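You operate a simulated robot arm through the tools that you are given. There is no shell and no other tool. Be economical: measure what you need, move in short steps, check, and stop when the job is done.

The job below is to be done with a simulated robot arm. You get a single attempt, and the scene is never put back.

Task
Take elbow and duct off collar 5 and fit the red tab cap.
Fine: at the low duct; cream elbow and cream duct on the tool bench, cap in the size five collar, yellow block slid over the cap; the other fittings stay. Set down upright: cream elbow, cream duct.

The check looks at the end state, three seconds after you hand in, the way a careful person would. Anything else that was tipped, shoved, dropped, spilled or broken makes it a failure. Lids that push on must go on centred and level and be pressed home; caps that screw on are set level and turned clockwise until they are tight.

Robot
A 6-joint arm with a two-finger parallel gripper on a trunk, on a base that drives. Base frame: it is fixed to the floor where the robot stands at the start and does not move with it; the origin is under the middle of the robot, x ahead of it, y to its left, z up. Lengths are in m, angles in rad, forces in N, time in s.
With the tool pointing down near the work surface it reaches from about 0.32 to 0.7 m from the robot's upright axis, wherever it stands. Its first joint turns from -2.897 to 2.897 rad. Places, roughly: size five collar of the low duct [0.5, -0.1, 1.1]; top of the tool bench [0.4, -1.1, 0.9]; yellow block of the low duct [0.5, -0.2, 1.1]; yellow elbow [0.5, -1.5, 1]; yellow tab cap [0.25, -1.5, 1]. Payload 4.1 kg.
Tool frame: the origin (TCP) lies between the finger pads and is the grasp point; the fingertips stand 0.023 m ahead of it; z points along the fingers, y is the line along which they close. The gripper opens to 0.094 m. The fingers are 0.038 m wide and 0.01 m thick; the gripper's body (0.054 by 0.096 m) begins 0.039 m behind the TCP.
Orientation is that of the tool frame in the base frame, as [roll, pitch, yaw] about the fixed x, y, z axes, in that order (R = Rz(yaw) Ry(pitch) Rx(roll)). With the fingers straight down and closing along the base's y, the tool's x points along the base's -x, its y along +y and its z along -z.

Tools
- The arm moves only by the tool play_rows. Its argument "targets" is a list of rows, each an object (a shift or turn left out is 0, a gripper value left out holds the last) with "delta_pos": the shift along the tool's x, y, z in m, a list of three; "rotation": the turn, a rotation vector about the tool's x, y, z in rad, a list of three. In form: [{"delta_pos": [dx, dy, dz], "rotation": [rx, ry, rz]}, ...]. A call has 1 to 20 rows; each row shifts and turns the commanded pose from where the row before left it, along the tool's axes as they then stand. "gripper" is the closure, from 0 (fully open) to 1 (shut), set as the call begins (left out, the last holds). Rows are played at 5 a second. More than 0.05 m and 0.15 rad between two rows, or a gripper value outside its range, and nothing of the call is played. A pose out of reach is approached as far as the arm can. The call stops where the force on the tool passes 40 N (or 10 N more than at its start, if that is more) or the arm is blocked; 0.2 s more then pass. The fingers move at their own pace (about 0.045 m/s each) and stop on an object; they squeeze with about 30 N. The grip force told is the motor's: it shows also when the fingers shut on nothing. Time passes only in rows, and 0.2 s behind the last, so rows that do not move let the fingers close. The reply holds the time, the measured pose of the TCP, the force on the tool along the base axes, the opening and the grip force, in the units named above and with some noise, with the torque about the TCP (base axes, N m) and any sound that the robot's microphone picked up.
- Cameras (640 x 400 px; columns grow to the right, rows downward): "scene" is now at [0.0138, 0.0988, 1.5791]; the picture's right is [-0.59, -0.80, 0.00], its down [-0.44, 0.33, -0.84] and it looks along [0.67, -0.50, -0.55] (base axes); focal length 253 px, centre (320, 200). "wrist" rides on the gripper at [0.086, 0.016, -0.074] in the tool frame; the picture's right is [-0.18, 0.98, 0.00], its down [-0.58, -0.11, -0.81] and it looks along [-0.79, -0.15, 0.59] (tool axes); focal length 243 px, centre (320, 200).
- camera(camera): a new picture of that camera. It takes no simulated time.
- move_column(by): slides the trunk up (or, below 0, down) by that many m; the arm and the scene camera ride with it, the base frame stays. It gives what a move gives, with no picture.
- steer(legs): drives the robot by 1 to 6 legs, each [ahead, turn to the left] in m and rad, along the robot's own axes; the way and the turn of a leg run together, so that a leg with both is an arc; at most 1.5 m and 3.142 rad a leg. The arm and the cameras ride along, it lands a little off, and it stops where it bumps. It gives what a move gives.
- head_to(pan, tilt): turns the head with the scene camera to pan (to the left, within 2.705 rad either way) and tilt (down, from -0.506 to 1.204), counted from straight ahead of the robot. It gives what a move gives.
- locate(camera, pixels): for up to 12 pixels [column, row] of the newest picture of that camera ("zoom" is the newest enlarged one), the place [x, y, z] in the base frame of the surface seen there, good to about 0.003 m, but the place of the scene camera against the robot may be out by one fixed shift of up to 0.018 m in any direction. It takes no simulated time.
- enlarge(camera, box): a new picture of the part [left, top, right, bottom] of that camera's present view, enlarged. It takes no simulated time.
- job_done(): hands the job in; it is judged then, once.

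Work in short steps. Measure before you move; look again where a grasp or a placing could have gone wrong, and mend it. You have 80 turns and 48 pictures in all, those below and enlarged ones among them. Open the gripper and draw the arm clear of the work before you hand the job in, unless the task says otherwise; then end with one line.

The tools are called after "Emit:" by a JSON object that holds its "api" and its "payload". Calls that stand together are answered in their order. play_rows: Moves the arm, as the interface text tells. Its arguments: {"type":"object","properties":{"targets":{"type":"array","items":{"type":"object","properties":{"delta_pos":{"type":"array","items":{"type":"number"}},"rotation":{"type":"array","items":{"type":"number"}}}}},"gripper":{"type":"number"}},"required":["targets"]} The other tools are called the same way: move_column (by) slides the trunk up or down; steer (legs) drives the base; head_to (pan, tilt) turns the head that bears the scene camera; camera (camera) takes a picture; locate (camera, pixels) gives the place of the surface under pixels of a picture; enlarge (camera, box) takes an enlarged picture of a part of a camera's view; job_done () hands the job in.

At the start:

```text
clock: 0.0
tcp_pos: [0.3626, -0.2921, 0.9996]
tool_rot: [3.141, 0.0, 3.141]
force: [-0.6, 0.5, -0.6]
torque: [0.04, 0.02, 0.02]
opening: 0.0938
gripper_force: 0.1
trunk travel left (down, up): [-0.525, 0.065]
robot x, y, heading: [-0.0025, 0.0008, 0.001]
head pan, tilt: [-0.635, 0.579]
```

scene: 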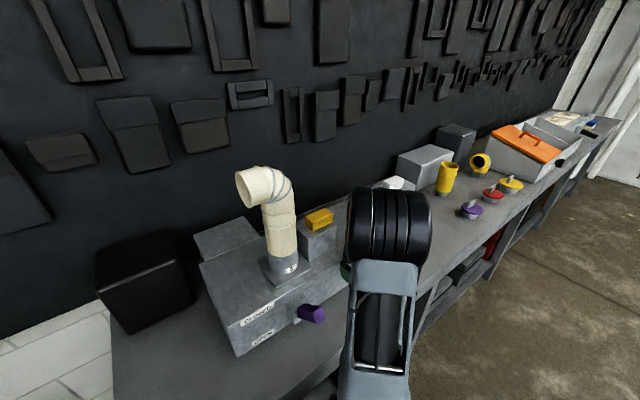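
wrist: 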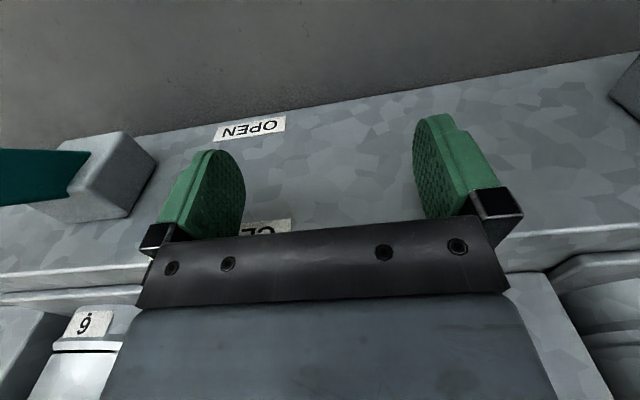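

The scene shows the cream elbow at (265,187) on the cream duct at (280,230) and the yellow block at (319,219). I'll enlarge the duct area and the bench to read the details.

Emit:
{"api": "enlarge", "payload": {"camera": "scene", "box": [180, 150, 360, 360]}}

Emit:
{"api": "enlarge", "payload": {"camera": "scene", "box": [370, 90, 630, 240]}}

```text
1.90 times, centred on (270, 255) of scene
```

zoom: 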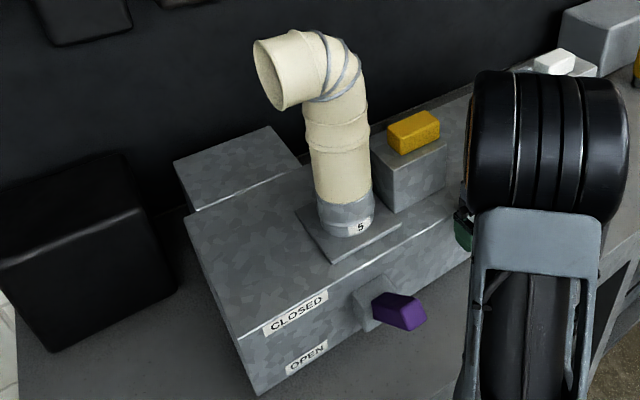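

```text
2.46 times, centred on (500, 165) of scene
```

zoom: 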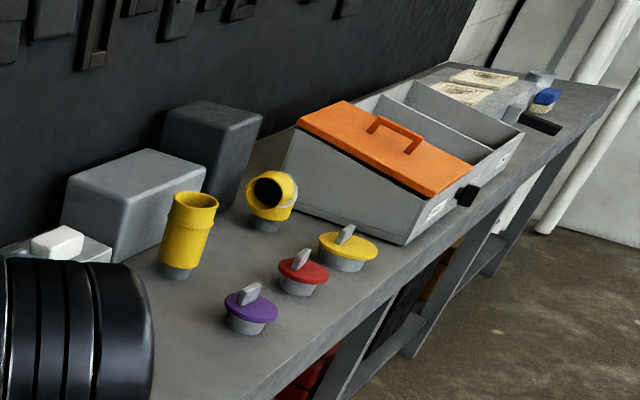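

The arm hides what lies right of the yellow block. I'll lift the arm and swing it a little, then look again.

Emit:
{"api": "play_rows", "payload": {"targets": [{"delta_pos": [0.04, 0, -0.02]}, {"delta_pos": [0.03, 0, -0.04]}, {"delta_pos": [0, 0, -0.05]}, {"delta_pos": [0, 0, -0.05]}, {"delta_pos": [0, 0, -0.05]}, {"delta_pos": [0, 0, -0.05]}]}}

Emit:
{"api": "head_to", "payload": {"pan": -0.5, "tilt": 0.7}}

Emit:
{"api": "camera", "payload": {"camera": "scene"}}

Emit:
{"api": "camera", "payload": {"camera": "wrist"}}

```text
clock: 1.4
tcp_pos: [0.2886, -0.2895, 1.259]
tool_rot: [-3.141, -0.001, 3.141]
force: [0.2, 0.0, 0.8]
torque: [-0.02, 0.0, 0.03]
opening: 0.0943
gripper_force: 0.0
trunk travel left (down, up): [-0.525, 0.065]
robot x, y, heading: [-0.0009, -0.0023, 0.004]
head pan, tilt: [-0.635, 0.579]
```

```text
clock: 2.1
tcp_pos: [0.2898, -0.2886, 1.259]
tool_rot: [3.141, 0.0, 3.141]
force: [0.0, 0.4, -0.8]
torque: [0.02, 0.01, 0.0]
opening: 0.0937
gripper_force: 0.0
trunk travel left (down, up): [-0.525, 0.065]
robot x, y, heading: [0.0003, -0.0004, -0.003]
head pan, tilt: [-0.499, 0.7]
```

```text
43 pictures are left
```

scene: 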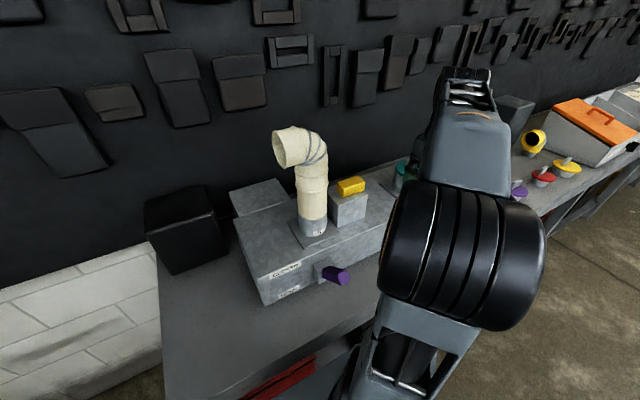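

```text
42 pictures are left
```

wrist: 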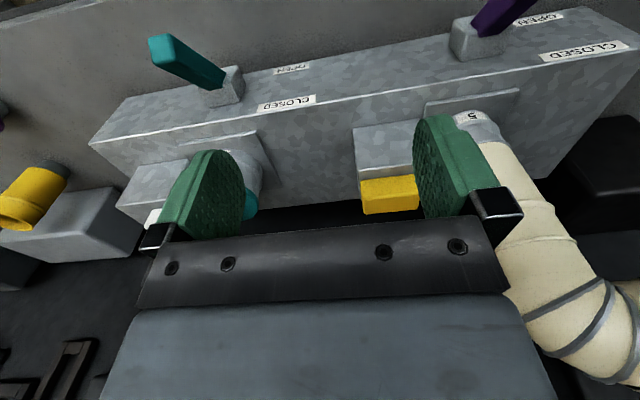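

The low duct is now clear in the scene picture, with the elbow at (300,147), duct at (312,190), block at (350,186) and lever at (335,275). I'll enlarge it for detail.

Emit:
{"api": "enlarge", "payload": {"camera": "scene", "box": [225, 110, 415, 310]}}

Emit:
{"api": "enlarge", "payload": {"camera": "wrist", "box": [340, 0, 640, 240]}}

```text
2.00 times, centred on (320, 210) of scene
```

zoom: 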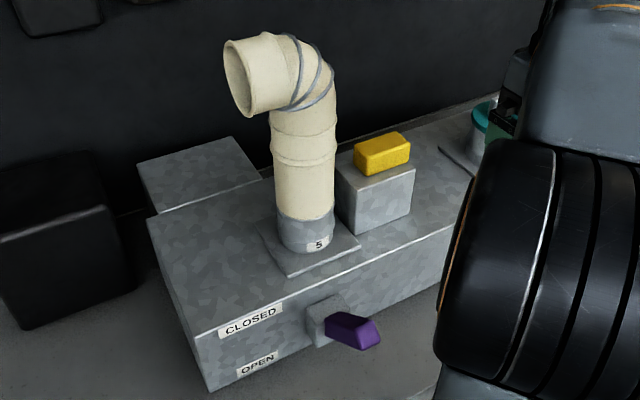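

```text
1.67 times, centred on (490, 120) of wrist
```

zoom: 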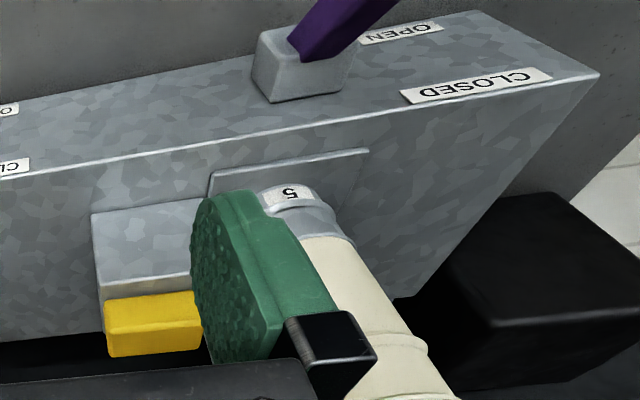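

I'll measure the duct, elbow, block and collar surfaces in both pictures to compare, which also gives the scene camera's shift.

Emit:
{"api": "locate", "payload": {"camera": "scene", "pixels": [[318, 232], [312, 205], [311, 190], [311, 177], [281, 147], [305, 130], [349, 181], [352, 191], [343, 185], [312, 217], [364, 210], [340, 276]]}}

Emit:
{"api": "locate", "payload": {"camera": "wrist", "pixels": [[473, 116], [390, 180], [388, 198], [505, 190], [530, 230], [575, 47], [290, 102], [480, 40], [505, 25], [380, 150], [460, 103], [515, 95]]}}

```text
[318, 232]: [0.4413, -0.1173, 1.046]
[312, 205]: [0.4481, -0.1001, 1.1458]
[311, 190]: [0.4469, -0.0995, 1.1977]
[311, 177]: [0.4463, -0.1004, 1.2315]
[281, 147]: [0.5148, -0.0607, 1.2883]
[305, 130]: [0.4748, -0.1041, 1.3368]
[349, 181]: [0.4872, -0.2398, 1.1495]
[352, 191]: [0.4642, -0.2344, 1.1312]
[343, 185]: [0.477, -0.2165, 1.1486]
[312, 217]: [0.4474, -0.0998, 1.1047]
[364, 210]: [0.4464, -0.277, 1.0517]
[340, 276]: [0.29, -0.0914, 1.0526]
```

```text
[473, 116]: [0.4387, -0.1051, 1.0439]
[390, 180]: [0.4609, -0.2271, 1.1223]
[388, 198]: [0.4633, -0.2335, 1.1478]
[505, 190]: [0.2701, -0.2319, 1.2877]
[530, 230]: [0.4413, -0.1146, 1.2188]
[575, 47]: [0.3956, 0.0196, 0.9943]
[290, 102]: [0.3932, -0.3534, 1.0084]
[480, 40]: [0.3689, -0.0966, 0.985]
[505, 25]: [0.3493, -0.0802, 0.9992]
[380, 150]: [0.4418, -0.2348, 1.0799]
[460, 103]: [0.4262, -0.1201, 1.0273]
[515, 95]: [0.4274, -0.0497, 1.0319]
```

Wrist and scene agree to within about 5 mm. I'll measure the elbow's mouth rim and the silhouette edges to get the bend direction.

Emit:
{"api": "locate", "payload": {"camera": "scene", "pixels": [[274, 134], [283, 131], [274, 152], [284, 166], [288, 150], [288, 140], [300, 160], [296, 145], [320, 145], [325, 160], [300, 200], [324, 200]]}}

Emit:
{"api": "enlarge", "payload": {"camera": "scene", "box": [260, 115, 340, 165]}}

```text
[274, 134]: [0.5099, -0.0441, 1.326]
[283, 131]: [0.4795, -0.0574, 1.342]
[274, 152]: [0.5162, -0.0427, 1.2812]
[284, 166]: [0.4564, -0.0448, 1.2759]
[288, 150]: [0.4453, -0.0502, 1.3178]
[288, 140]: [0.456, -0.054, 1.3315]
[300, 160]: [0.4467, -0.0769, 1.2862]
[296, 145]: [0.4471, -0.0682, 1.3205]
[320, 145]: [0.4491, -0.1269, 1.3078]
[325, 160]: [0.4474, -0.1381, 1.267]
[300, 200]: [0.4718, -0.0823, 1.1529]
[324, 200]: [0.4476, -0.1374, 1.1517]
```

```text
8.00 times, centred on (300, 140) of scene
```

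zoom: 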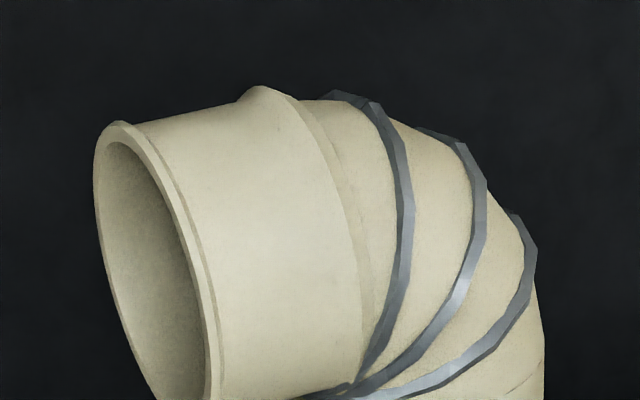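

The tube's front stays at x≈0.446 from y=-0.05 to -0.13, so the elbow's mouth points along +y. I'll grip it on its x-sides, coming from the -y side and tilted 45°, so I raise the trunk and turn the tool -90° about its axis.

Emit:
{"api": "move_column", "payload": {"by": 0.06}}

Emit:
{"api": "play_rows", "payload": {"targets": [{"rotation": [0, 0, -0.15]}, {"rotation": [0, 0, -0.15]}, {"rotation": [0, 0, -0.15]}, {"rotation": [0, 0, -0.15]}, {"rotation": [0, 0, -0.15]}, {"rotation": [0, 0, -0.15]}, {"rotation": [0, 0, -0.15]}, {"rotation": [0, 0, -0.15]}, {"rotation": [0, 0, -0.15]}, {"rotation": [0, 0, -0.15]}, {"rotation": [0, 0, -0.0708]}]}}

Emit:
{"api": "play_rows", "payload": {"targets": [{"rotation": [0, -0.15, 0]}, {"rotation": [0, -0.15, 0]}, {"rotation": [0, -0.15, 0]}, {"rotation": [0, -0.15, 0]}, {"rotation": [0, -0.15, 0]}, {"rotation": [0, -0.0354, 0]}]}}

Emit:
{"api": "camera", "payload": {"camera": "scene"}}

```text
clock: 3.1
tcp_pos: [0.289, -0.2898, 1.3187]
tool_rot: [-3.141, 0.001, 3.142]
force: [0.1, -0.8, 0.0]
torque: [0.0, -0.01, -0.01]
opening: 0.0938
gripper_force: 0.1
trunk travel left (down, up): [-0.585, 0.005]
robot x, y, heading: [0.0027, -0.0019, -0.002]
head pan, tilt: [-0.499, 0.7]
```

```text
clock: 5.5
tcp_pos: [0.2892, -0.2892, 1.3194]
tool_rot: [3.141, -0.001, -1.57]
force: [-0.8, -0.7, -0.4]
torque: [-0.06, 0.01, 0.0]
opening: 0.0939
gripper_force: 0.1
trunk travel left (down, up): [-0.585, 0.005]
robot x, y, heading: [0.0011, -0.0025, 0.002]
head pan, tilt: [-0.499, 0.7]
```

```text
clock: 6.9
tcp_pos: [0.2941, -0.2675, 1.2768]
tool_rot: [-3.14, 0.782, -1.573]
force: [-0.3, -0.7, 1.0]
torque: [-0.01, -0.01, 0.0]
opening: 0.0941
gripper_force: 0.1
out of reach, approached as far as the arm can: row 4, 5, 6
trunk travel left (down, up): [-0.585, 0.005]
robot x, y, heading: [-0.0016, -0.0007, 0.003]
head pan, tilt: [-0.499, 0.7]
```

```text
38 pictures are left
```

scene: 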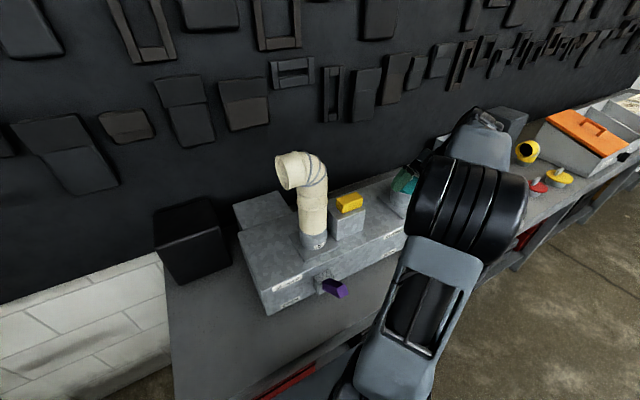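

The tilt was only just out of reach, with the TCP settling at z≈1.277. I'll move +x along the tool's -y and see how the reach behaves there.

Emit:
{"api": "play_rows", "payload": {"targets": [{"delta_pos": [0, -0.04, 0]}, {"delta_pos": [0, -0.04, 0]}, {"delta_pos": [0, -0.04, 0]}, {"delta_pos": [0, -0.04, 0]}, {"delta_pos": [0, -0.03, 0]}]}}

```text
clock: 8.1
tcp_pos: [0.4806, -0.256, 1.2605]
tool_rot: [-3.138, 0.785, -1.571]
force: [-0.2, 0.4, -0.5]
torque: [-0.01, 0.01, 0.01]
opening: 0.0942
gripper_force: 0.1
out of reach, approached as far as the arm can: row 3, 4, 5
trunk travel left (down, up): [-0.585, 0.005]
robot x, y, heading: [-0.0024, 0.0027, 0.001]
head pan, tilt: [-0.499, 0.7]
```

At x=0.48 the TCP is at (0.481,-0.256,1.26). A flatter tool will leave more room to lift, so I tilt 15° more and look with the wrist camera.

Emit:
{"api": "play_rows", "payload": {"targets": [{"rotation": [0, -0.131, 0]}, {"rotation": [0, -0.131, 0]}]}}

Emit:
{"api": "camera", "payload": {"camera": "wrist"}}

```text
clock: 8.7
tcp_pos: [0.4677, -0.2236, 1.2328]
tool_rot: [-3.138, 1.046, -1.571]
force: [0.1, 0.0, -0.4]
torque: [0.0, -0.01, 0.0]
opening: 0.0939
gripper_force: 0.0
out of reach, approached as far as the arm can: row 1, 2
trunk travel left (down, up): [-0.585, 0.005]
robot x, y, heading: [-0.0002, 0.0007, 0.003]
head pan, tilt: [-0.499, 0.7]
```

```text
37 pictures are left
```

wrist: 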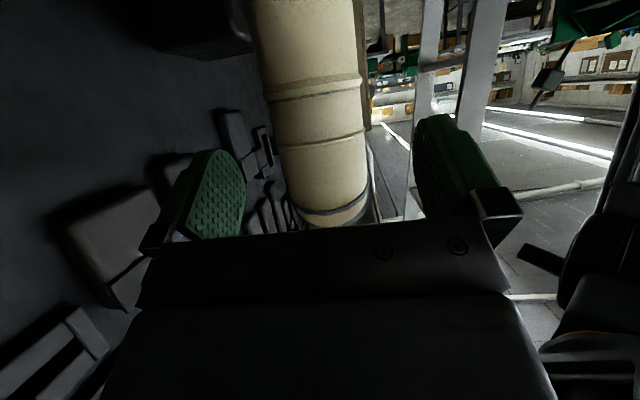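

The elbow's lower tube shows between the fingers at columns 280–367, with its first grey band at (335,212). I'll measure it there.

Emit:
{"api": "locate", "payload": {"camera": "wrist", "pixels": [[325, 170], [288, 170], [362, 170], [320, 138], [315, 90], [315, 100], [308, 40], [262, 40], [352, 40], [330, 200], [345, 222], [300, 205]]}}

```text
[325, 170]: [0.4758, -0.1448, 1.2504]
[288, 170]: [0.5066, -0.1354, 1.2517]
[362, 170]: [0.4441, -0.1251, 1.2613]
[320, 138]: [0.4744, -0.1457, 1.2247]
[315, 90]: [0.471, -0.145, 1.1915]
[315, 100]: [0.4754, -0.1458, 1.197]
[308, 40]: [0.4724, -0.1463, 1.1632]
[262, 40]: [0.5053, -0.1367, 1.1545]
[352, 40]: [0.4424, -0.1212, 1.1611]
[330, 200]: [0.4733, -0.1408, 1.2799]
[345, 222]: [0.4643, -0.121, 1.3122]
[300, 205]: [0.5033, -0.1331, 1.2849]
```

The tube axis fits at about (0.478,-0.108) with a radius of 0.038, and the elbow starts at z≈1.225. I'll step +y by 0.05 to see which pose the commands build on.

Emit:
{"api": "play_rows", "payload": {"targets": [{"delta_pos": [-0.0125, 0, 0.0217]}, {"delta_pos": [-0.0125, 0, 0.0217]}]}}

```text
clock: 9.3
tcp_pos: [0.4674, -0.1711, 1.2338]
tool_rot: [-3.14, 1.047, -1.571]
force: [-0.1, -1.3, -0.2]
torque: [-0.01, 0.01, -0.03]
opening: 0.094
gripper_force: 0.0
trunk travel left (down, up): [-0.585, 0.005]
robot x, y, heading: [0.0024, 0.0037, 0.0]
head pan, tilt: [-0.499, 0.7]
```

Commands build on the actual pose. I'll centre in x (+0.0106) and rise 0.042 before moving in.

Emit:
{"api": "play_rows", "payload": {"targets": [{"delta_pos": [0, -0.0106, 0]}, {"delta_pos": [-0.0364, 0, -0.021]}]}}

Emit:
{"api": "camera", "payload": {"camera": "wrist"}}

```text
clock: 9.9
tcp_pos: [0.4781, -0.1725, 1.2778]
tool_rot: [3.14, 1.047, -1.571]
force: [0.8, -0.3, 0.0]
torque: [-0.02, 0.01, 0.0]
opening: 0.0941
gripper_force: 0.0
trunk travel left (down, up): [-0.585, 0.005]
robot x, y, heading: [0.0018, -0.0032, -0.001]
head pan, tilt: [-0.499, 0.7]
```

```text
36 pictures are left
```

wrist: 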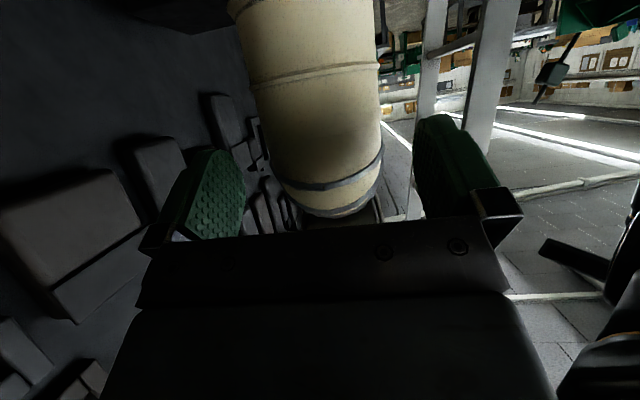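

The tube (columns 258–380) sits between the fingers (245–415). I advance 0.062 along +y in small steps.

Emit:
{"api": "play_rows", "payload": {"targets": [{"delta_pos": [-0.00775, 0, 0.01342]}, {"delta_pos": [-0.00775, 0, 0.01342]}, {"delta_pos": [-0.00775, 0, 0.01342]}, {"delta_pos": [-0.00775, 0, 0.01342]}]}}

Emit:
{"api": "camera", "payload": {"camera": "wrist"}}

```text
clock: 10.9
tcp_pos: [0.4764, -0.1105, 1.2764]
tool_rot: [3.141, 1.049, -1.572]
force: [0.3, 0.3, -0.9]
torque: [0.0, 0.0, 0.0]
opening: 0.0942
gripper_force: 0.0
trunk travel left (down, up): [-0.585, 0.005]
robot x, y, heading: [-0.0012, 0.0012, -0.001]
head pan, tilt: [-0.499, 0.7]
```

```text
35 pictures are left
```

wrist: 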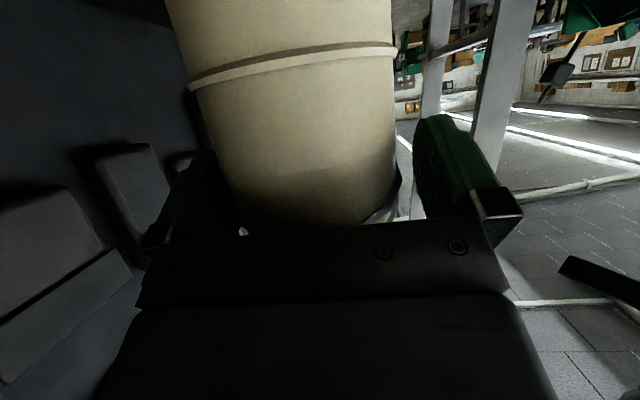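

No contact so far, and the elbow sits between the pads. I close the gripper and check how it settles, and measure the bead at (290,62).

Emit:
{"api": "locate", "payload": {"camera": "wrist", "pixels": [[290, 62], [300, 120], [290, 20]]}}

Emit:
{"api": "play_rows", "payload": {"targets": [{}, {}, {}, {}], "gripper": 1}}

```text
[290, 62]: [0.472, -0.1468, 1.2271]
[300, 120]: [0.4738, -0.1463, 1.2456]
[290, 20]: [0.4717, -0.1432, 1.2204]
```

```text
clock: 11.9
tcp_pos: [0.4763, -0.1095, 1.2769]
tool_rot: [-3.141, 1.045, -1.572]
force: [-0.6, 0.3, -0.1]
torque: [0.02, 0.01, -0.01]
opening: 0.079
gripper_force: 30.0
trunk travel left (down, up): [-0.585, 0.005]
robot x, y, heading: [-0.005, -0.0036, 0.003]
head pan, tilt: [-0.499, 0.7]
```

The grip holds at 0.079 m and 30 N. Now I lift slowly, 6 × 7 mm.

Emit:
{"api": "play_rows", "payload": {"targets": [{"delta_pos": [-0.00606, 0, -0.0035]}, {"delta_pos": [-0.00606, 0, -0.0035]}, {"delta_pos": [-0.00606, 0, -0.0035]}, {"delta_pos": [-0.00606, 0, -0.0035]}, {"delta_pos": [-0.00606, 0, -0.0035]}, {"delta_pos": [-0.00606, 0, -0.0035]}]}}

Emit:
{"api": "enlarge", "payload": {"camera": "scene", "box": [225, 110, 415, 310]}}

```text
clock: 13.3
tcp_pos: [0.4786, -0.1083, 1.318]
tool_rot: [3.142, 1.047, -1.572]
force: [0.3, -0.1, -2.1]
torque: [-0.05, -0.02, -0.03]
opening: 0.0791
gripper_force: 30.1
trunk travel left (down, up): [-0.585, 0.005]
robot x, y, heading: [-0.0003, 0.0025, 0.003]
head pan, tilt: [-0.499, 0.7]
```

```text
2.00 times, centred on (320, 210) of scene
```

zoom: 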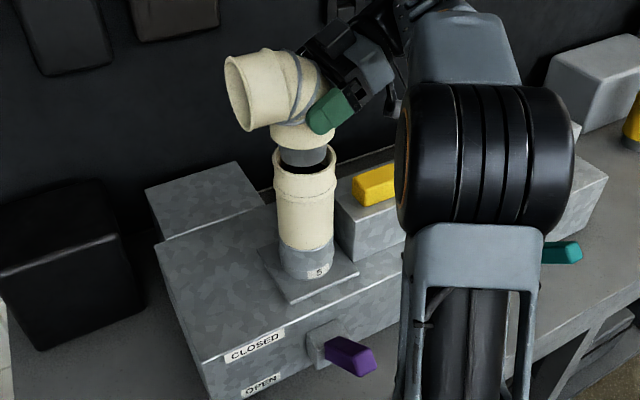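

The elbow comes off cleanly and its grey spigot shows above the duct, which stays in the collar. I lift 0.035 more to clear it, then draw toward -x.

Emit:
{"api": "play_rows", "payload": {"targets": [{"delta_pos": [-0.0152, 0, -0.00875]}, {"delta_pos": [-0.0152, 0, -0.00875]}]}}

Emit:
{"api": "enlarge", "payload": {"camera": "scene", "box": [225, 110, 415, 310]}}

```text
clock: 13.9
tcp_pos: [0.4792, -0.1105, 1.3524]
tool_rot: [3.14, 1.048, -1.572]
force: [-0.9, -0.6, -2.6]
torque: [-0.05, 0.05, 0.0]
opening: 0.0787
gripper_force: 30.3
trunk travel left (down, up): [-0.585, 0.005]
robot x, y, heading: [0.0011, 0.0028, -0.001]
head pan, tilt: [-0.499, 0.7]
```

```text
2.00 times, centred on (320, 210) of scene
```

zoom: 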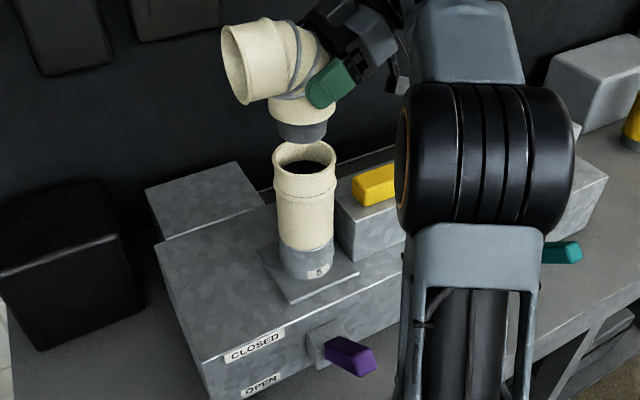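

The elbow is clear of the duct. I back the base away from the bench, turn right, drive along it, turn back to face it, and then take a look.

Emit:
{"api": "steer", "payload": {"legs": [[-0.3, 0], [0, -1.571], [1.0, 0], [0, 1.571]]}}

Emit:
{"api": "head_to", "payload": {"pan": -0.3, "tilt": 0.6}}

Emit:
{"api": "camera", "payload": {"camera": "scene"}}

```text
clock: 28.4
tcp_pos: [0.1607, -1.1104, 1.3526]
tool_rot: [-3.141, 1.049, -1.573]
force: [0.1, 0.1, -1.9]
torque: [0.0, -0.01, 0.01]
opening: 0.0792
gripper_force: 29.9
trunk travel left (down, up): [-0.585, 0.005]
robot x, y, heading: [-0.3178, -0.9961, -0.005]
head pan, tilt: [-0.499, 0.7]
```

```text
clock: 29.2
tcp_pos: [0.1601, -1.1096, 1.3524]
tool_rot: [3.141, 1.047, -1.573]
force: [0.2, 0.0, -2.7]
torque: [-0.03, 0.0, 0.01]
opening: 0.0791
gripper_force: 29.9
trunk travel left (down, up): [-0.585, 0.005]
robot x, y, heading: [-0.3185, -1.0005, 0.001]
head pan, tilt: [-0.3, 0.6]
```

```text
32 pictures are left
```

scene: 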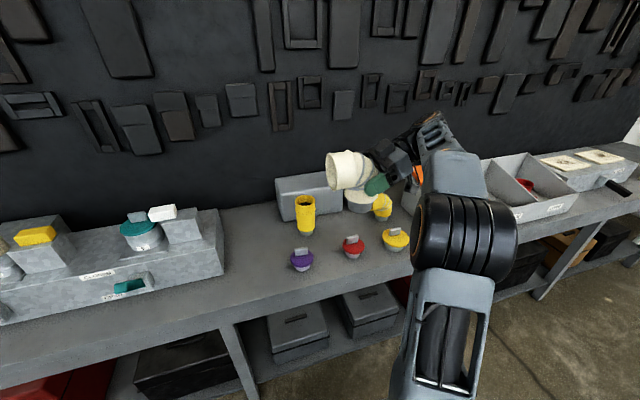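

The bench between the low duct's end at (220,270) and the yellow duct at (305,213) is free. I'll measure there, plus the caps.

Emit:
{"api": "locate", "payload": {"camera": "scene", "pixels": [[222, 275], [250, 215], [250, 240], [240, 270], [250, 310], [305, 236], [302, 262], [351, 240], [352, 248], [353, 257], [270, 235], [225, 220]]}}

Emit:
{"api": "enlarge", "payload": {"camera": "scene", "box": [265, 160, 425, 290]}}

```text
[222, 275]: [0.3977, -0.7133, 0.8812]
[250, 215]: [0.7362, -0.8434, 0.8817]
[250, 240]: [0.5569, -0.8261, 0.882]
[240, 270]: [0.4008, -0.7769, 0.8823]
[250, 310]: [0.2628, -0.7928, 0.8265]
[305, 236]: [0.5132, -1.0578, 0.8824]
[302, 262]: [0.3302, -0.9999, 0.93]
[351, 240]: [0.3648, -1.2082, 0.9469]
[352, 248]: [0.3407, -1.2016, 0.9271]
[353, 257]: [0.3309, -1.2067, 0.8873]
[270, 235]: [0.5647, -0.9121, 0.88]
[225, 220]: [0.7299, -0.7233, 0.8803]
```

```text
3.08 times, centred on (345, 225) of scene
```

zoom: 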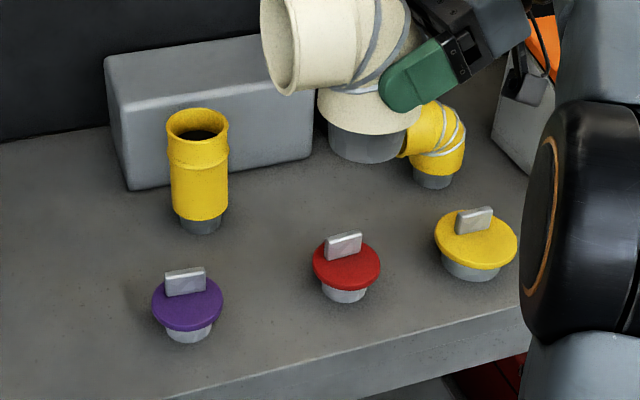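

The bench around (0.48,-0.85) is free. I'll turn the held elbow so that the tool comes from the robot's side (yaw -90° about the vertical), then drive sideways to that spot.

Emit:
{"api": "play_rows", "payload": {"targets": [{"rotation": [0.1299, 0, 0.075]}, {"rotation": [0.1299, 0, 0.075]}, {"rotation": [0.1299, 0, 0.075]}, {"rotation": [0.1299, 0, 0.075]}, {"rotation": [0.1299, 0, 0.075]}, {"rotation": [0.1299, 0, 0.075]}, {"rotation": [0.1299, 0, 0.075]}, {"rotation": [0.1299, 0, 0.075]}, {"rotation": [0.1299, 0, 0.075]}, {"rotation": [0.1299, 0, 0.075]}, {"rotation": [0.0613, 0, 0.0354]}]}}

Emit:
{"api": "steer", "payload": {"legs": [[0, 1.571], [0.26, 0], [0, -1.571]]}}

Emit:
{"api": "camera", "payload": {"camera": "scene"}}

```text
clock: 31.6
tcp_pos: [0.1609, -1.1101, 1.352]
tool_rot: [-3.14, 1.048, 3.138]
force: [0.9, -0.1, -1.7]
torque: [0.0, 0.06, 0.02]
opening: 0.079
gripper_force: 30.0
trunk travel left (down, up): [-0.585, 0.005]
robot x, y, heading: [-0.3221, -1.0004, -0.002]
head pan, tilt: [-0.3, 0.6]
```

```text
clock: 41.0
tcp_pos: [0.1602, -0.8339, 1.3524]
tool_rot: [3.14, 1.048, -3.105]
force: [0.9, 0.2, -1.8]
torque: [0.03, 0.06, -0.02]
opening: 0.079
gripper_force: 29.9
trunk travel left (down, up): [-0.585, 0.005]
robot x, y, heading: [-0.3175, -0.745, 0.035]
head pan, tilt: [-0.3, 0.6]
```

```text
30 pictures are left
```

scene: 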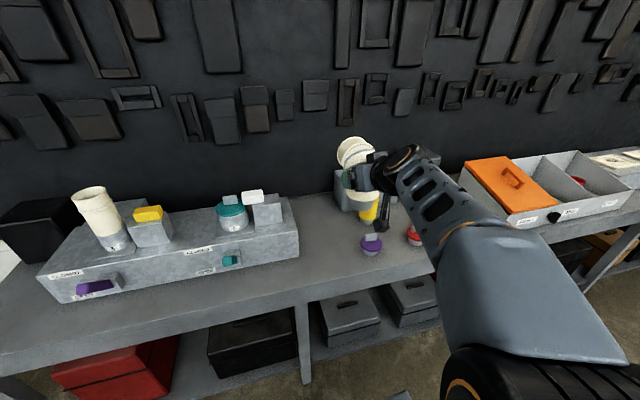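

Heading is off by 0.035, so I correct it and drive 0.32 forward over the free spot. Then I lower with the arm, keeping the trunk high so the forearm stays above the bench.

Emit:
{"api": "steer", "payload": {"legs": [[0, -0.035], [0.32, 0]]}}

Emit:
{"api": "play_rows", "payload": {"targets": [{"delta_pos": [0.0346, 0, 0.02]}, {"delta_pos": [0.0346, 0, 0.02]}, {"delta_pos": [0.0346, 0, 0.02]}, {"delta_pos": [0.0346, 0, 0.02]}, {"delta_pos": [0.0346, 0, 0.02]}]}}

Emit:
{"api": "camera", "payload": {"camera": "scene"}}

```text
clock: 43.5
tcp_pos: [0.4742, -0.8475, 1.3517]
tool_rot: [-3.141, 1.046, -3.136]
force: [0.6, -0.5, -1.6]
torque: [0.0, 0.06, 0.01]
opening: 0.0788
gripper_force: 30.7
trunk travel left (down, up): [-0.585, 0.005]
robot x, y, heading: [-0.006, -0.7421, 0.008]
head pan, tilt: [-0.3, 0.6]
```

```text
clock: 44.8
tcp_pos: [0.4783, -0.8466, 1.1514]
tool_rot: [3.141, 1.044, -3.137]
force: [0.2, -0.9, -3.1]
torque: [-0.02, 0.07, 0.0]
opening: 0.0791
gripper_force: 30.0
trunk travel left (down, up): [-0.585, 0.005]
robot x, y, heading: [-0.0065, -0.7415, 0.008]
head pan, tilt: [-0.3, 0.6]
```

```text
29 pictures are left
```

scene: 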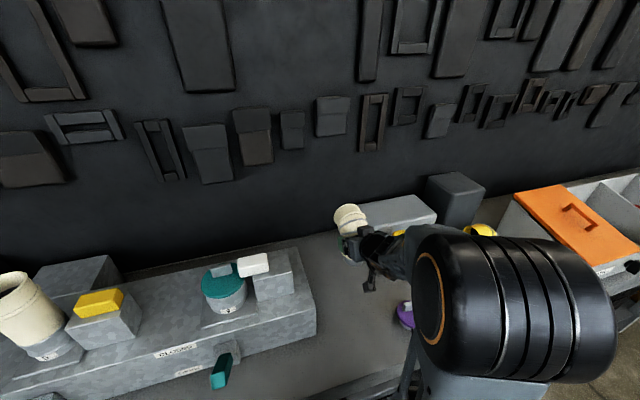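

The arm stays clear above the caps. I lower 0.14, then in small steps until contact.

Emit:
{"api": "play_rows", "payload": {"targets": [{"delta_pos": [0.0346, 0, 0.02]}, {"delta_pos": [0.0346, 0, 0.02]}, {"delta_pos": [0.0346, 0, 0.02]}, {"delta_pos": [0.0173, 0, 0.01]}]}}

Emit:
{"api": "enlarge", "payload": {"camera": "scene", "box": [290, 180, 450, 300]}}

Emit:
{"api": "camera", "payload": {"camera": "wrist"}}

```text
clock: 45.8
tcp_pos: [0.4755, -0.847, 1.0124]
tool_rot: [3.14, 1.047, -3.136]
force: [0.0, -0.1, -1.9]
torque: [0.0, 0.06, -0.01]
opening: 0.0787
gripper_force: 30.0
trunk travel left (down, up): [-0.585, 0.005]
robot x, y, heading: [-0.0053, -0.7416, 0.007]
head pan, tilt: [-0.3, 0.6]
```

```text
3.33 times, centred on (370, 240) of scene
```

zoom: 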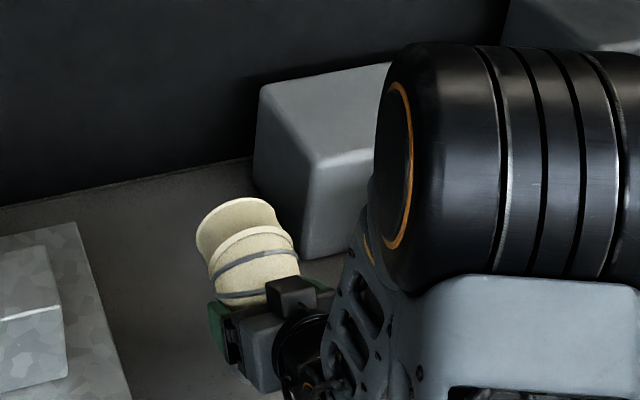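

```text
27 pictures are left
```

wrist: 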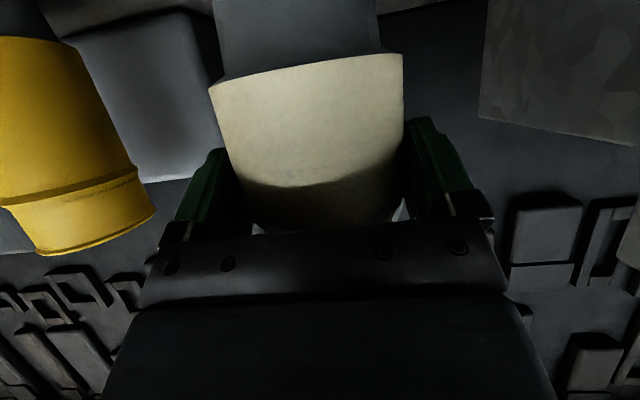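

The elbow hangs level with about 0.04 m left to go. I lower in 5 mm rows.

Emit:
{"api": "play_rows", "payload": {"targets": [{"delta_pos": [0.00433, 0, 0.0025]}, {"delta_pos": [0.00433, 0, 0.0025]}, {"delta_pos": [0.00433, 0, 0.0025]}, {"delta_pos": [0.00433, 0, 0.0025]}, {"delta_pos": [0.00433, 0, 0.0025]}, {"delta_pos": [0.00433, 0, 0.0025]}, {"delta_pos": [0.00433, 0, 0.0025]}]}}

Emit:
{"api": "camera", "payload": {"camera": "wrist"}}

```text
clock: 47.4
tcp_pos: [0.4831, -0.8585, 0.994]
tool_rot: [3.122, 1.042, 3.135]
force: [0.6, -0.3, -2.5]
torque: [0.01, 0.04, 0.0]
opening: 0.0792
gripper_force: 29.7
out of reach, approached as far as the arm can: row 3, 4, 5, 6, 7
trunk travel left (down, up): [-0.585, 0.005]
robot x, y, heading: [-0.0056, -0.7411, 0.01]
head pan, tilt: [-0.3, 0.6]
```

```text
26 pictures are left
```

wrist: 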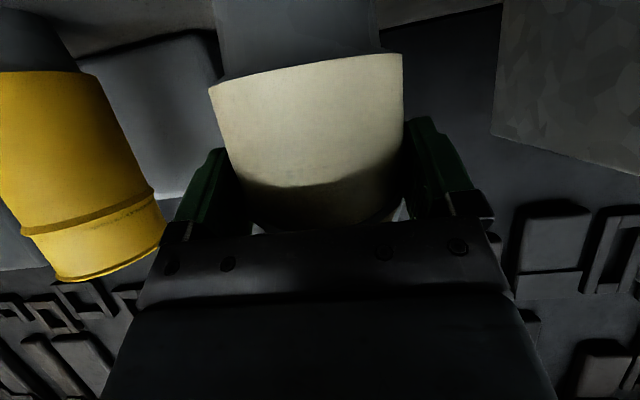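

The arm ran out of downward reach and drifted slightly (roll 3.122). I go back up 0.018, restore the attitude, and lower with the trunk instead.

Emit:
{"api": "play_rows", "payload": {"targets": [{"delta_pos": [-0.0156, 0.011, -0.009], "rotation": [0.0095, -0.005, -0.0055]}, {"delta_pos": [-0.0156, 0, -0.009]}]}}

Emit:
{"api": "move_column", "payload": {"by": -0.04}}

```text
clock: 48.0
tcp_pos: [0.4809, -0.8465, 1.0298]
tool_rot: [-3.123, 1.05, -3.125]
force: [-0.6, 0.5, -2.6]
torque: [-0.01, 0.04, 0.02]
opening: 0.0791
gripper_force: 30.2
trunk travel left (down, up): [-0.585, 0.005]
robot x, y, heading: [-0.0061, -0.739, 0.007]
head pan, tilt: [-0.3, 0.6]
```

```text
clock: 48.8
tcp_pos: [0.4811, -0.8474, 0.9896]
tool_rot: [-3.122, 1.05, -3.124]
force: [-0.1, 0.5, -1.9]
torque: [0.03, 0.06, 0.01]
opening: 0.0794
gripper_force: 30.4
trunk travel left (down, up): [-0.545, 0.045]
robot x, y, heading: [-0.0028, -0.7385, 0.004]
head pan, tilt: [-0.3, 0.6]
```

It overcorrected slightly, so I turn back by that small amount and lower the trunk another 1.5 cm.

Emit:
{"api": "play_rows", "payload": {"targets": [{"rotation": [-0.009, 0.003, 0.0065]}]}}

Emit:
{"api": "move_column", "payload": {"by": -0.012}}

Emit:
{"api": "camera", "payload": {"camera": "wrist"}}

```text
clock: 49.2
tcp_pos: [0.4808, -0.8482, 0.9894]
tool_rot: [3.139, 1.049, -3.139]
force: [-0.1, 0.9, -2.1]
torque: [-0.03, 0.04, -0.03]
opening: 0.0792
gripper_force: 30.4
trunk travel left (down, up): [-0.545, 0.045]
robot x, y, heading: [-0.0089, -0.7416, 0.007]
head pan, tilt: [-0.3, 0.6]
```

```text
clock: 49.8
tcp_pos: [0.4812, -0.8471, 0.9774]
tool_rot: [3.141, 1.048, -3.138]
force: [0.5, 0.8, -2.9]
torque: [-0.01, 0.06, -0.03]
opening: 0.0789
gripper_force: 29.9
trunk travel left (down, up): [-0.533, 0.057]
robot x, y, heading: [-0.0058, -0.7419, 0.006]
head pan, tilt: [-0.3, 0.6]
```

```text
25 pictures are left
```

wrist: 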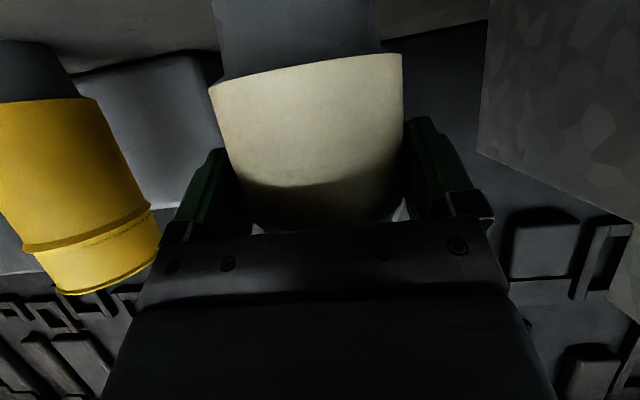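

Still no contact at z=0.977. I continue in 3–4 mm trunk steps, watching the vertical force.

Emit:
{"api": "move_column", "payload": {"by": -0.004}}

Emit:
{"api": "move_column", "payload": {"by": -0.004}}

Emit:
{"api": "move_column", "payload": {"by": -0.003}}

```text
clock: 50.3
tcp_pos: [0.4815, -0.8474, 0.9739]
tool_rot: [3.141, 1.048, -3.138]
force: [-0.6, 0.4, -2.0]
torque: [0.03, 0.06, -0.02]
opening: 0.0791
gripper_force: 29.9
trunk travel left (down, up): [-0.529, 0.061]
robot x, y, heading: [-0.005, -0.7438, 0.002]
head pan, tilt: [-0.3, 0.6]
```

```text
clock: 50.8
tcp_pos: [0.4809, -0.8474, 0.9709]
tool_rot: [3.138, 1.051, -3.139]
force: [-0.6, 0.9, -1.7]
torque: [-0.02, 0.08, -0.03]
opening: 0.0791
gripper_force: 30.0
trunk travel left (down, up): [-0.525, 0.065]
robot x, y, heading: [-0.0047, -0.7381, 0.007]
head pan, tilt: [-0.3, 0.6]
```

```text
clock: 51.4
tcp_pos: [0.4801, -0.847, 0.9669]
tool_rot: [3.139, 1.049, -3.139]
force: [-0.3, -0.3, -1.9]
torque: [0.01, 0.11, 0.0]
opening: 0.0788
gripper_force: 29.9
trunk travel left (down, up): [-0.522, 0.068]
robot x, y, heading: [-0.0102, -0.7399, 0.006]
head pan, tilt: [-0.3, 0.6]
```

No contact yet at z=0.967, so I keep going.

Emit:
{"api": "move_column", "payload": {"by": -0.003}}

Emit:
{"api": "move_column", "payload": {"by": -0.002}}

Emit:
{"api": "enlarge", "payload": {"camera": "scene", "box": [290, 180, 450, 300]}}

```text
clock: 51.9
tcp_pos: [0.4814, -0.8474, 0.9646]
tool_rot: [3.141, 1.05, -3.136]
force: [-0.2, -0.5, -1.1]
torque: [-0.02, 0.07, 0.01]
opening: 0.0789
gripper_force: 29.7
trunk travel left (down, up): [-0.519, 0.071]
robot x, y, heading: [-0.0039, -0.7363, 0.002]
head pan, tilt: [-0.3, 0.6]
```

```text
clock: 52.4
tcp_pos: [0.4812, -0.848, 0.9606]
tool_rot: [3.14, 1.05, -3.138]
force: [-0.1, 0.8, -2.4]
torque: [0.01, 0.05, 0.0]
opening: 0.0791
gripper_force: 29.6
trunk travel left (down, up): [-0.517, 0.073]
robot x, y, heading: [-0.0059, -0.7382, 0.004]
head pan, tilt: [-0.3, 0.6]
```

```text
3.33 times, centred on (370, 240) of scene
```

zoom: 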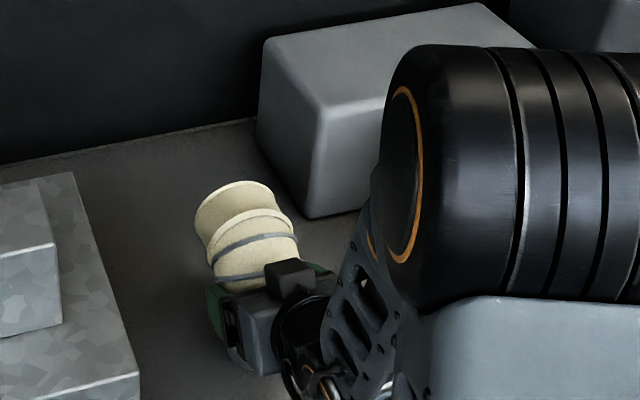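

Contact isn't visible from here; I estimate a few mm remain. I continue in 2–3 mm steps.

Emit:
{"api": "move_column", "payload": {"by": -0.003}}

Emit:
{"api": "move_column", "payload": {"by": -0.003}}

Emit:
{"api": "move_column", "payload": {"by": -0.003}}

```text
clock: 52.9
tcp_pos: [0.4811, -0.8481, 0.9613]
tool_rot: [-3.14, 1.055, -3.137]
force: [-2.5, 0.5, 15.6]
torque: [0.01, 0.25, -0.04]
opening: 0.0791
gripper_force: 29.9
trunk travel left (down, up): [-0.514, 0.076]
robot x, y, heading: [-0.0012, -0.7407, 0.007]
head pan, tilt: [-0.3, 0.6]
```

```text
clock: 53.4
tcp_pos: [0.4807, -0.8485, 0.957]
tool_rot: [-3.141, 1.054, -3.136]
force: [1.6, -1.1, 23.8]
torque: [0.13, -0.47, 0.05]
opening: 0.0792
gripper_force: 29.7
trunk travel left (down, up): [-0.511, 0.079]
robot x, y, heading: [-0.0047, -0.7387, 0.008]
head pan, tilt: [-0.3, 0.6]
```

```text
clock: 54.0
tcp_pos: [0.4803, -0.8487, 0.9537]
tool_rot: [-3.141, 1.05, -3.139]
force: [3.2, -3.5, 21.7]
torque: [-0.29, -0.46, -0.04]
opening: 0.079
gripper_force: 29.9
trunk travel left (down, up): [-0.508, 0.082]
robot x, y, heading: [-0.0082, -0.7378, 0.007]
head pan, tilt: [-0.3, 0.6]
```

Contact came at z≈0.961 and it now presses on the bench with 22 N. I open the gripper, and then look.

Emit:
{"api": "play_rows", "payload": {"targets": [{}, {}, {}], "gripper": 0}}

Emit:
{"api": "play_rows", "payload": {"targets": [{"delta_pos": [-0.01, 0, -0.0173]}, {"delta_pos": [-0.02, 0, -0.0346]}, {"delta_pos": [-0.02, 0, -0.0346]}, {"delta_pos": [-0.02, 0, -0.0346]}, {"delta_pos": [-0.02, 0, -0.0346]}]}}

Emit:
{"api": "camera", "payload": {"camera": "wrist"}}

```text
clock: 54.8
tcp_pos: [0.4804, -0.8476, 0.9531]
tool_rot: [3.139, 1.046, -3.136]
force: [0.4, 0.3, -0.5]
torque: [0.01, 0.0, 0.0]
opening: 0.094
gripper_force: 0.1
trunk travel left (down, up): [-0.508, 0.082]
robot x, y, heading: [-0.0064, -0.7424, 0.001]
head pan, tilt: [-0.3, 0.6]
```

```text
clock: 56.0
tcp_pos: [0.4006, -0.8528, 1.1131]
tool_rot: [-3.141, 1.045, -3.14]
force: [0.4, 0.2, -0.1]
torque: [-0.03, -0.01, 0.01]
opening: 0.0939
gripper_force: 0.1
out of reach, approached as far as the arm can: row 4
trunk travel left (down, up): [-0.508, 0.082]
robot x, y, heading: [-0.007, -0.7448, 0.006]
head pan, tilt: [-0.3, 0.6]
```

```text
23 pictures are left
```

wrist: 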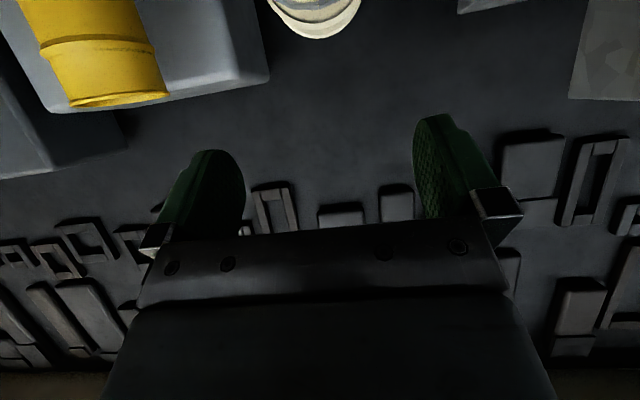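

The elbow stands on the bench, seen at the top of the picture at (315,15). I raise the trunk, back off and drive to the low duct, stopping 0.1 short.

Emit:
{"api": "move_column", "payload": {"by": 0.08}}

Emit:
{"api": "steer", "payload": {"legs": [[-0.3, 0], [0, 1.571], [0.743, 0], [0, -1.577], [0.2, 0]]}}

Emit:
{"api": "head_to", "payload": {"pan": -0.5, "tilt": 0.7}}

Emit:
{"api": "camera", "payload": {"camera": "scene"}}

Emit:
{"api": "camera", "payload": {"camera": "wrist"}}

```text
clock: 57.1
tcp_pos: [0.4016, -0.8531, 1.1929]
tool_rot: [3.14, 1.048, -3.14]
force: [0.6, -1.1, 0.2]
torque: [-0.03, -0.02, 0.0]
opening: 0.094
gripper_force: 0.0
trunk travel left (down, up): [-0.588, 0.002]
robot x, y, heading: [-0.0098, -0.7398, 0.007]
head pan, tilt: [-0.3, 0.6]
```

```text
clock: 71.8
tcp_pos: [0.2664, -0.1337, 1.194]
tool_rot: [3.141, 1.048, 3.12]
force: [0.7, 0.5, 0.0]
torque: [0.06, -0.01, 0.03]
opening: 0.094
gripper_force: 0.0
trunk travel left (down, up): [-0.588, 0.002]
robot x, y, heading: [-0.1409, -0.0111, -0.019]
head pan, tilt: [-0.3, 0.6]
```

```text
clock: 72.6
tcp_pos: [0.2656, -0.1326, 1.1929]
tool_rot: [3.141, 1.047, 3.118]
force: [0.3, 0.4, -0.1]
torque: [-0.04, 0.01, 0.04]
opening: 0.094
gripper_force: 0.1
trunk travel left (down, up): [-0.588, 0.002]
robot x, y, heading: [-0.1411, -0.0102, -0.023]
head pan, tilt: [-0.499, 0.7]
```

```text
22 pictures are left
```

scene: 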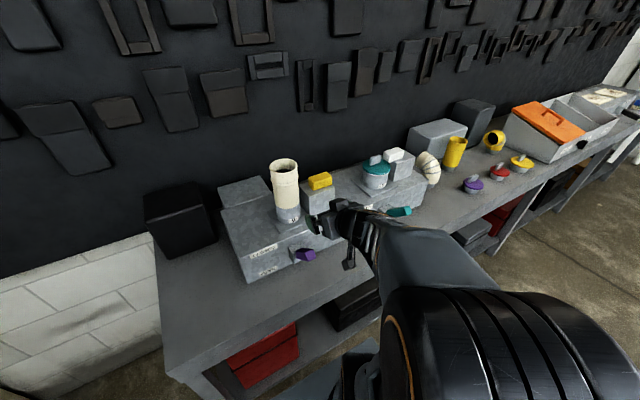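

```text
21 pictures are left
```

wrist: 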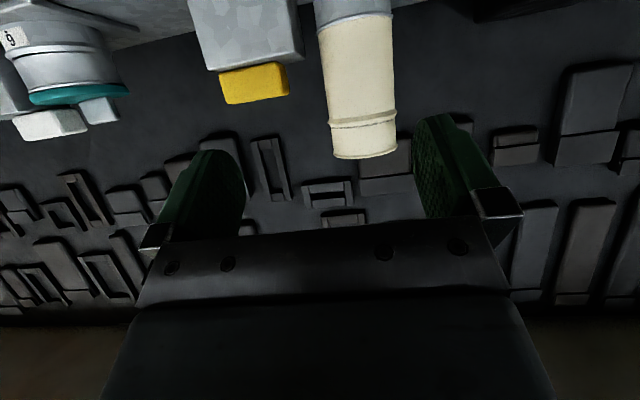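

The duct stands at (360,90) in the wrist view. I measure its surface and rim.

Emit:
{"api": "locate", "payload": {"camera": "wrist", "pixels": [[358, 80], [328, 80], [388, 80], [355, 30], [322, 30], [385, 30], [362, 122], [365, 152], [250, 75], [250, 92], [355, 17], [340, 5]]}}

```text
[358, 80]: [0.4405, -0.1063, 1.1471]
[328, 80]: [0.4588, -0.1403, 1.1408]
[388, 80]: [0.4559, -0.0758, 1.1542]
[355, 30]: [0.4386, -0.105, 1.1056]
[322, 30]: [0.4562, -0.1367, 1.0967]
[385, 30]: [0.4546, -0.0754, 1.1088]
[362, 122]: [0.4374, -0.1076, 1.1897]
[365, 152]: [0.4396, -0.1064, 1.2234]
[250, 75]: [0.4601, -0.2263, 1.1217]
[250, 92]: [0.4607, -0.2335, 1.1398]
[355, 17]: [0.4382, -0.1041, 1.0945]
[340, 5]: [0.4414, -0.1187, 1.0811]
```

The duct axis is at (0.478,-0.108), its collar top at z≈1.095 and its rim at z≈1.225. I straighten the yaw, centre in y and advance to x≈0.40.

Emit:
{"api": "play_rows", "payload": {"targets": [{"delta_pos": [0, 0.025, 0], "rotation": [-0.0204, 0, -0.0118]}, {"delta_pos": [0.0329, 0, 0.019]}, {"delta_pos": [-0.0225, 0, 0.039]}, {"delta_pos": [-0.0225, 0, 0.039]}, {"delta_pos": [-0.0225, 0, 0.039]}]}}

Emit:
{"api": "camera", "payload": {"camera": "wrist"}}

```text
clock: 73.8
tcp_pos: [0.4262, -0.1193, 1.167]
tool_rot: [3.138, 1.047, -3.141]
force: [-0.1, 0.5, 0.0]
torque: [0.01, 0.01, 0.02]
opening: 0.094
gripper_force: 0.1
out of reach, approached as far as the arm can: row 1, 2
trunk travel left (down, up): [-0.588, 0.002]
robot x, y, heading: [-0.1382, -0.0095, -0.019]
head pan, tilt: [-0.499, 0.7]
```

```text
20 pictures are left
```

wrist: 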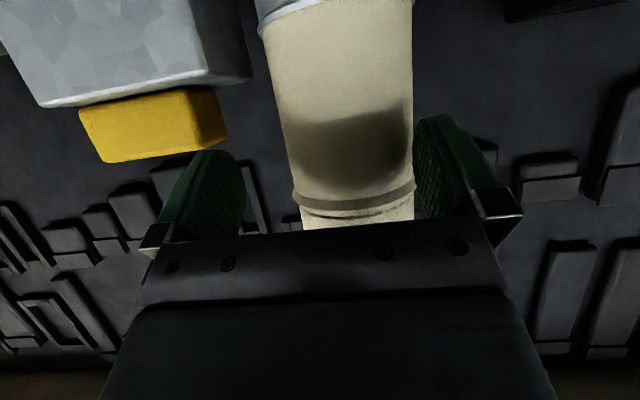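

The duct sits off-centre toward the left finger. I shift +y by 0.011 and down 0.012, then advance 0.049.

Emit:
{"api": "play_rows", "payload": {"targets": [{"delta_pos": [0, 0.011, 0]}, {"delta_pos": [0.0104, 0, 0.006]}, {"delta_pos": [-0.0082, 0, 0.0141]}, {"delta_pos": [-0.0082, 0, 0.0141]}, {"delta_pos": [-0.0082, 0, 0.0141]}]}}

Emit:
{"api": "camera", "payload": {"camera": "wrist"}}

```text
clock: 75.0
tcp_pos: [0.4726, -0.1097, 1.1537]
tool_rot: [3.139, 1.047, 3.141]
force: [0.1, 0.3, -0.6]
torque: [-0.03, -0.01, -0.01]
opening: 0.0939
gripper_force: 0.0
trunk travel left (down, up): [-0.588, 0.002]
robot x, y, heading: [-0.1395, -0.0096, -0.02]
head pan, tilt: [-0.499, 0.7]
```

```text
19 pictures are left
```

wrist: 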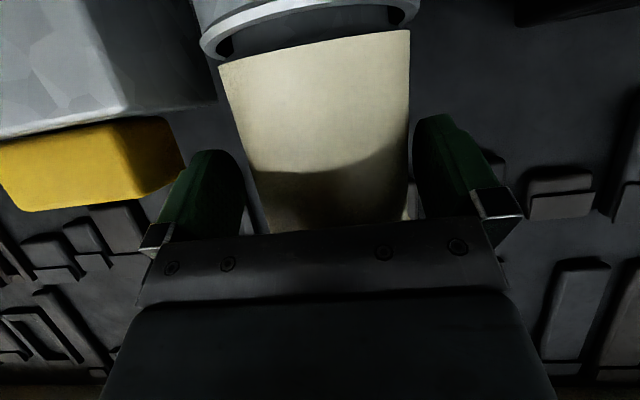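

The duct is centred between the pads. I measure its lower rim, then close and lift slowly.

Emit:
{"api": "locate", "payload": {"camera": "wrist", "pixels": [[315, 52], [310, 20], [310, 8], [315, 42]]}}

Emit:
{"api": "play_rows", "payload": {"targets": [{}, {}, {}, {}], "gripper": 1}}

Emit:
{"api": "play_rows", "payload": {"targets": [{"delta_pos": [-0.0087, 0, -0.005]}, {"delta_pos": [-0.0087, 0, -0.005]}, {"delta_pos": [-0.0087, 0, -0.005]}, {"delta_pos": [-0.0087, 0, -0.005]}, {"delta_pos": [-0.0087, 0, -0.005]}]}}

```text
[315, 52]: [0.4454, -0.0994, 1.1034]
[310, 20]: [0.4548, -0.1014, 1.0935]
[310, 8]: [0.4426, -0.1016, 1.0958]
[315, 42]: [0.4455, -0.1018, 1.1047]
```

```text
clock: 76.0
tcp_pos: [0.4695, -0.1089, 1.1547]
tool_rot: [3.14, 1.049, -3.139]
force: [-0.2, 2.5, 2.1]
torque: [0.17, -0.12, 0.11]
opening: 0.0798
gripper_force: 30.0
trunk travel left (down, up): [-0.588, 0.002]
robot x, y, heading: [-0.1386, -0.0066, -0.015]
head pan, tilt: [-0.499, 0.7]
```

```text
clock: 77.2
tcp_pos: [0.473, -0.1066, 1.2049]
tool_rot: [3.14, 1.047, 3.141]
force: [0.6, 0.1, -3.3]
torque: [-0.04, 0.03, -0.01]
opening: 0.0792
gripper_force: 29.7
trunk travel left (down, up): [-0.588, 0.002]
robot x, y, heading: [-0.1351, -0.0119, -0.022]
head pan, tilt: [-0.499, 0.7]
```

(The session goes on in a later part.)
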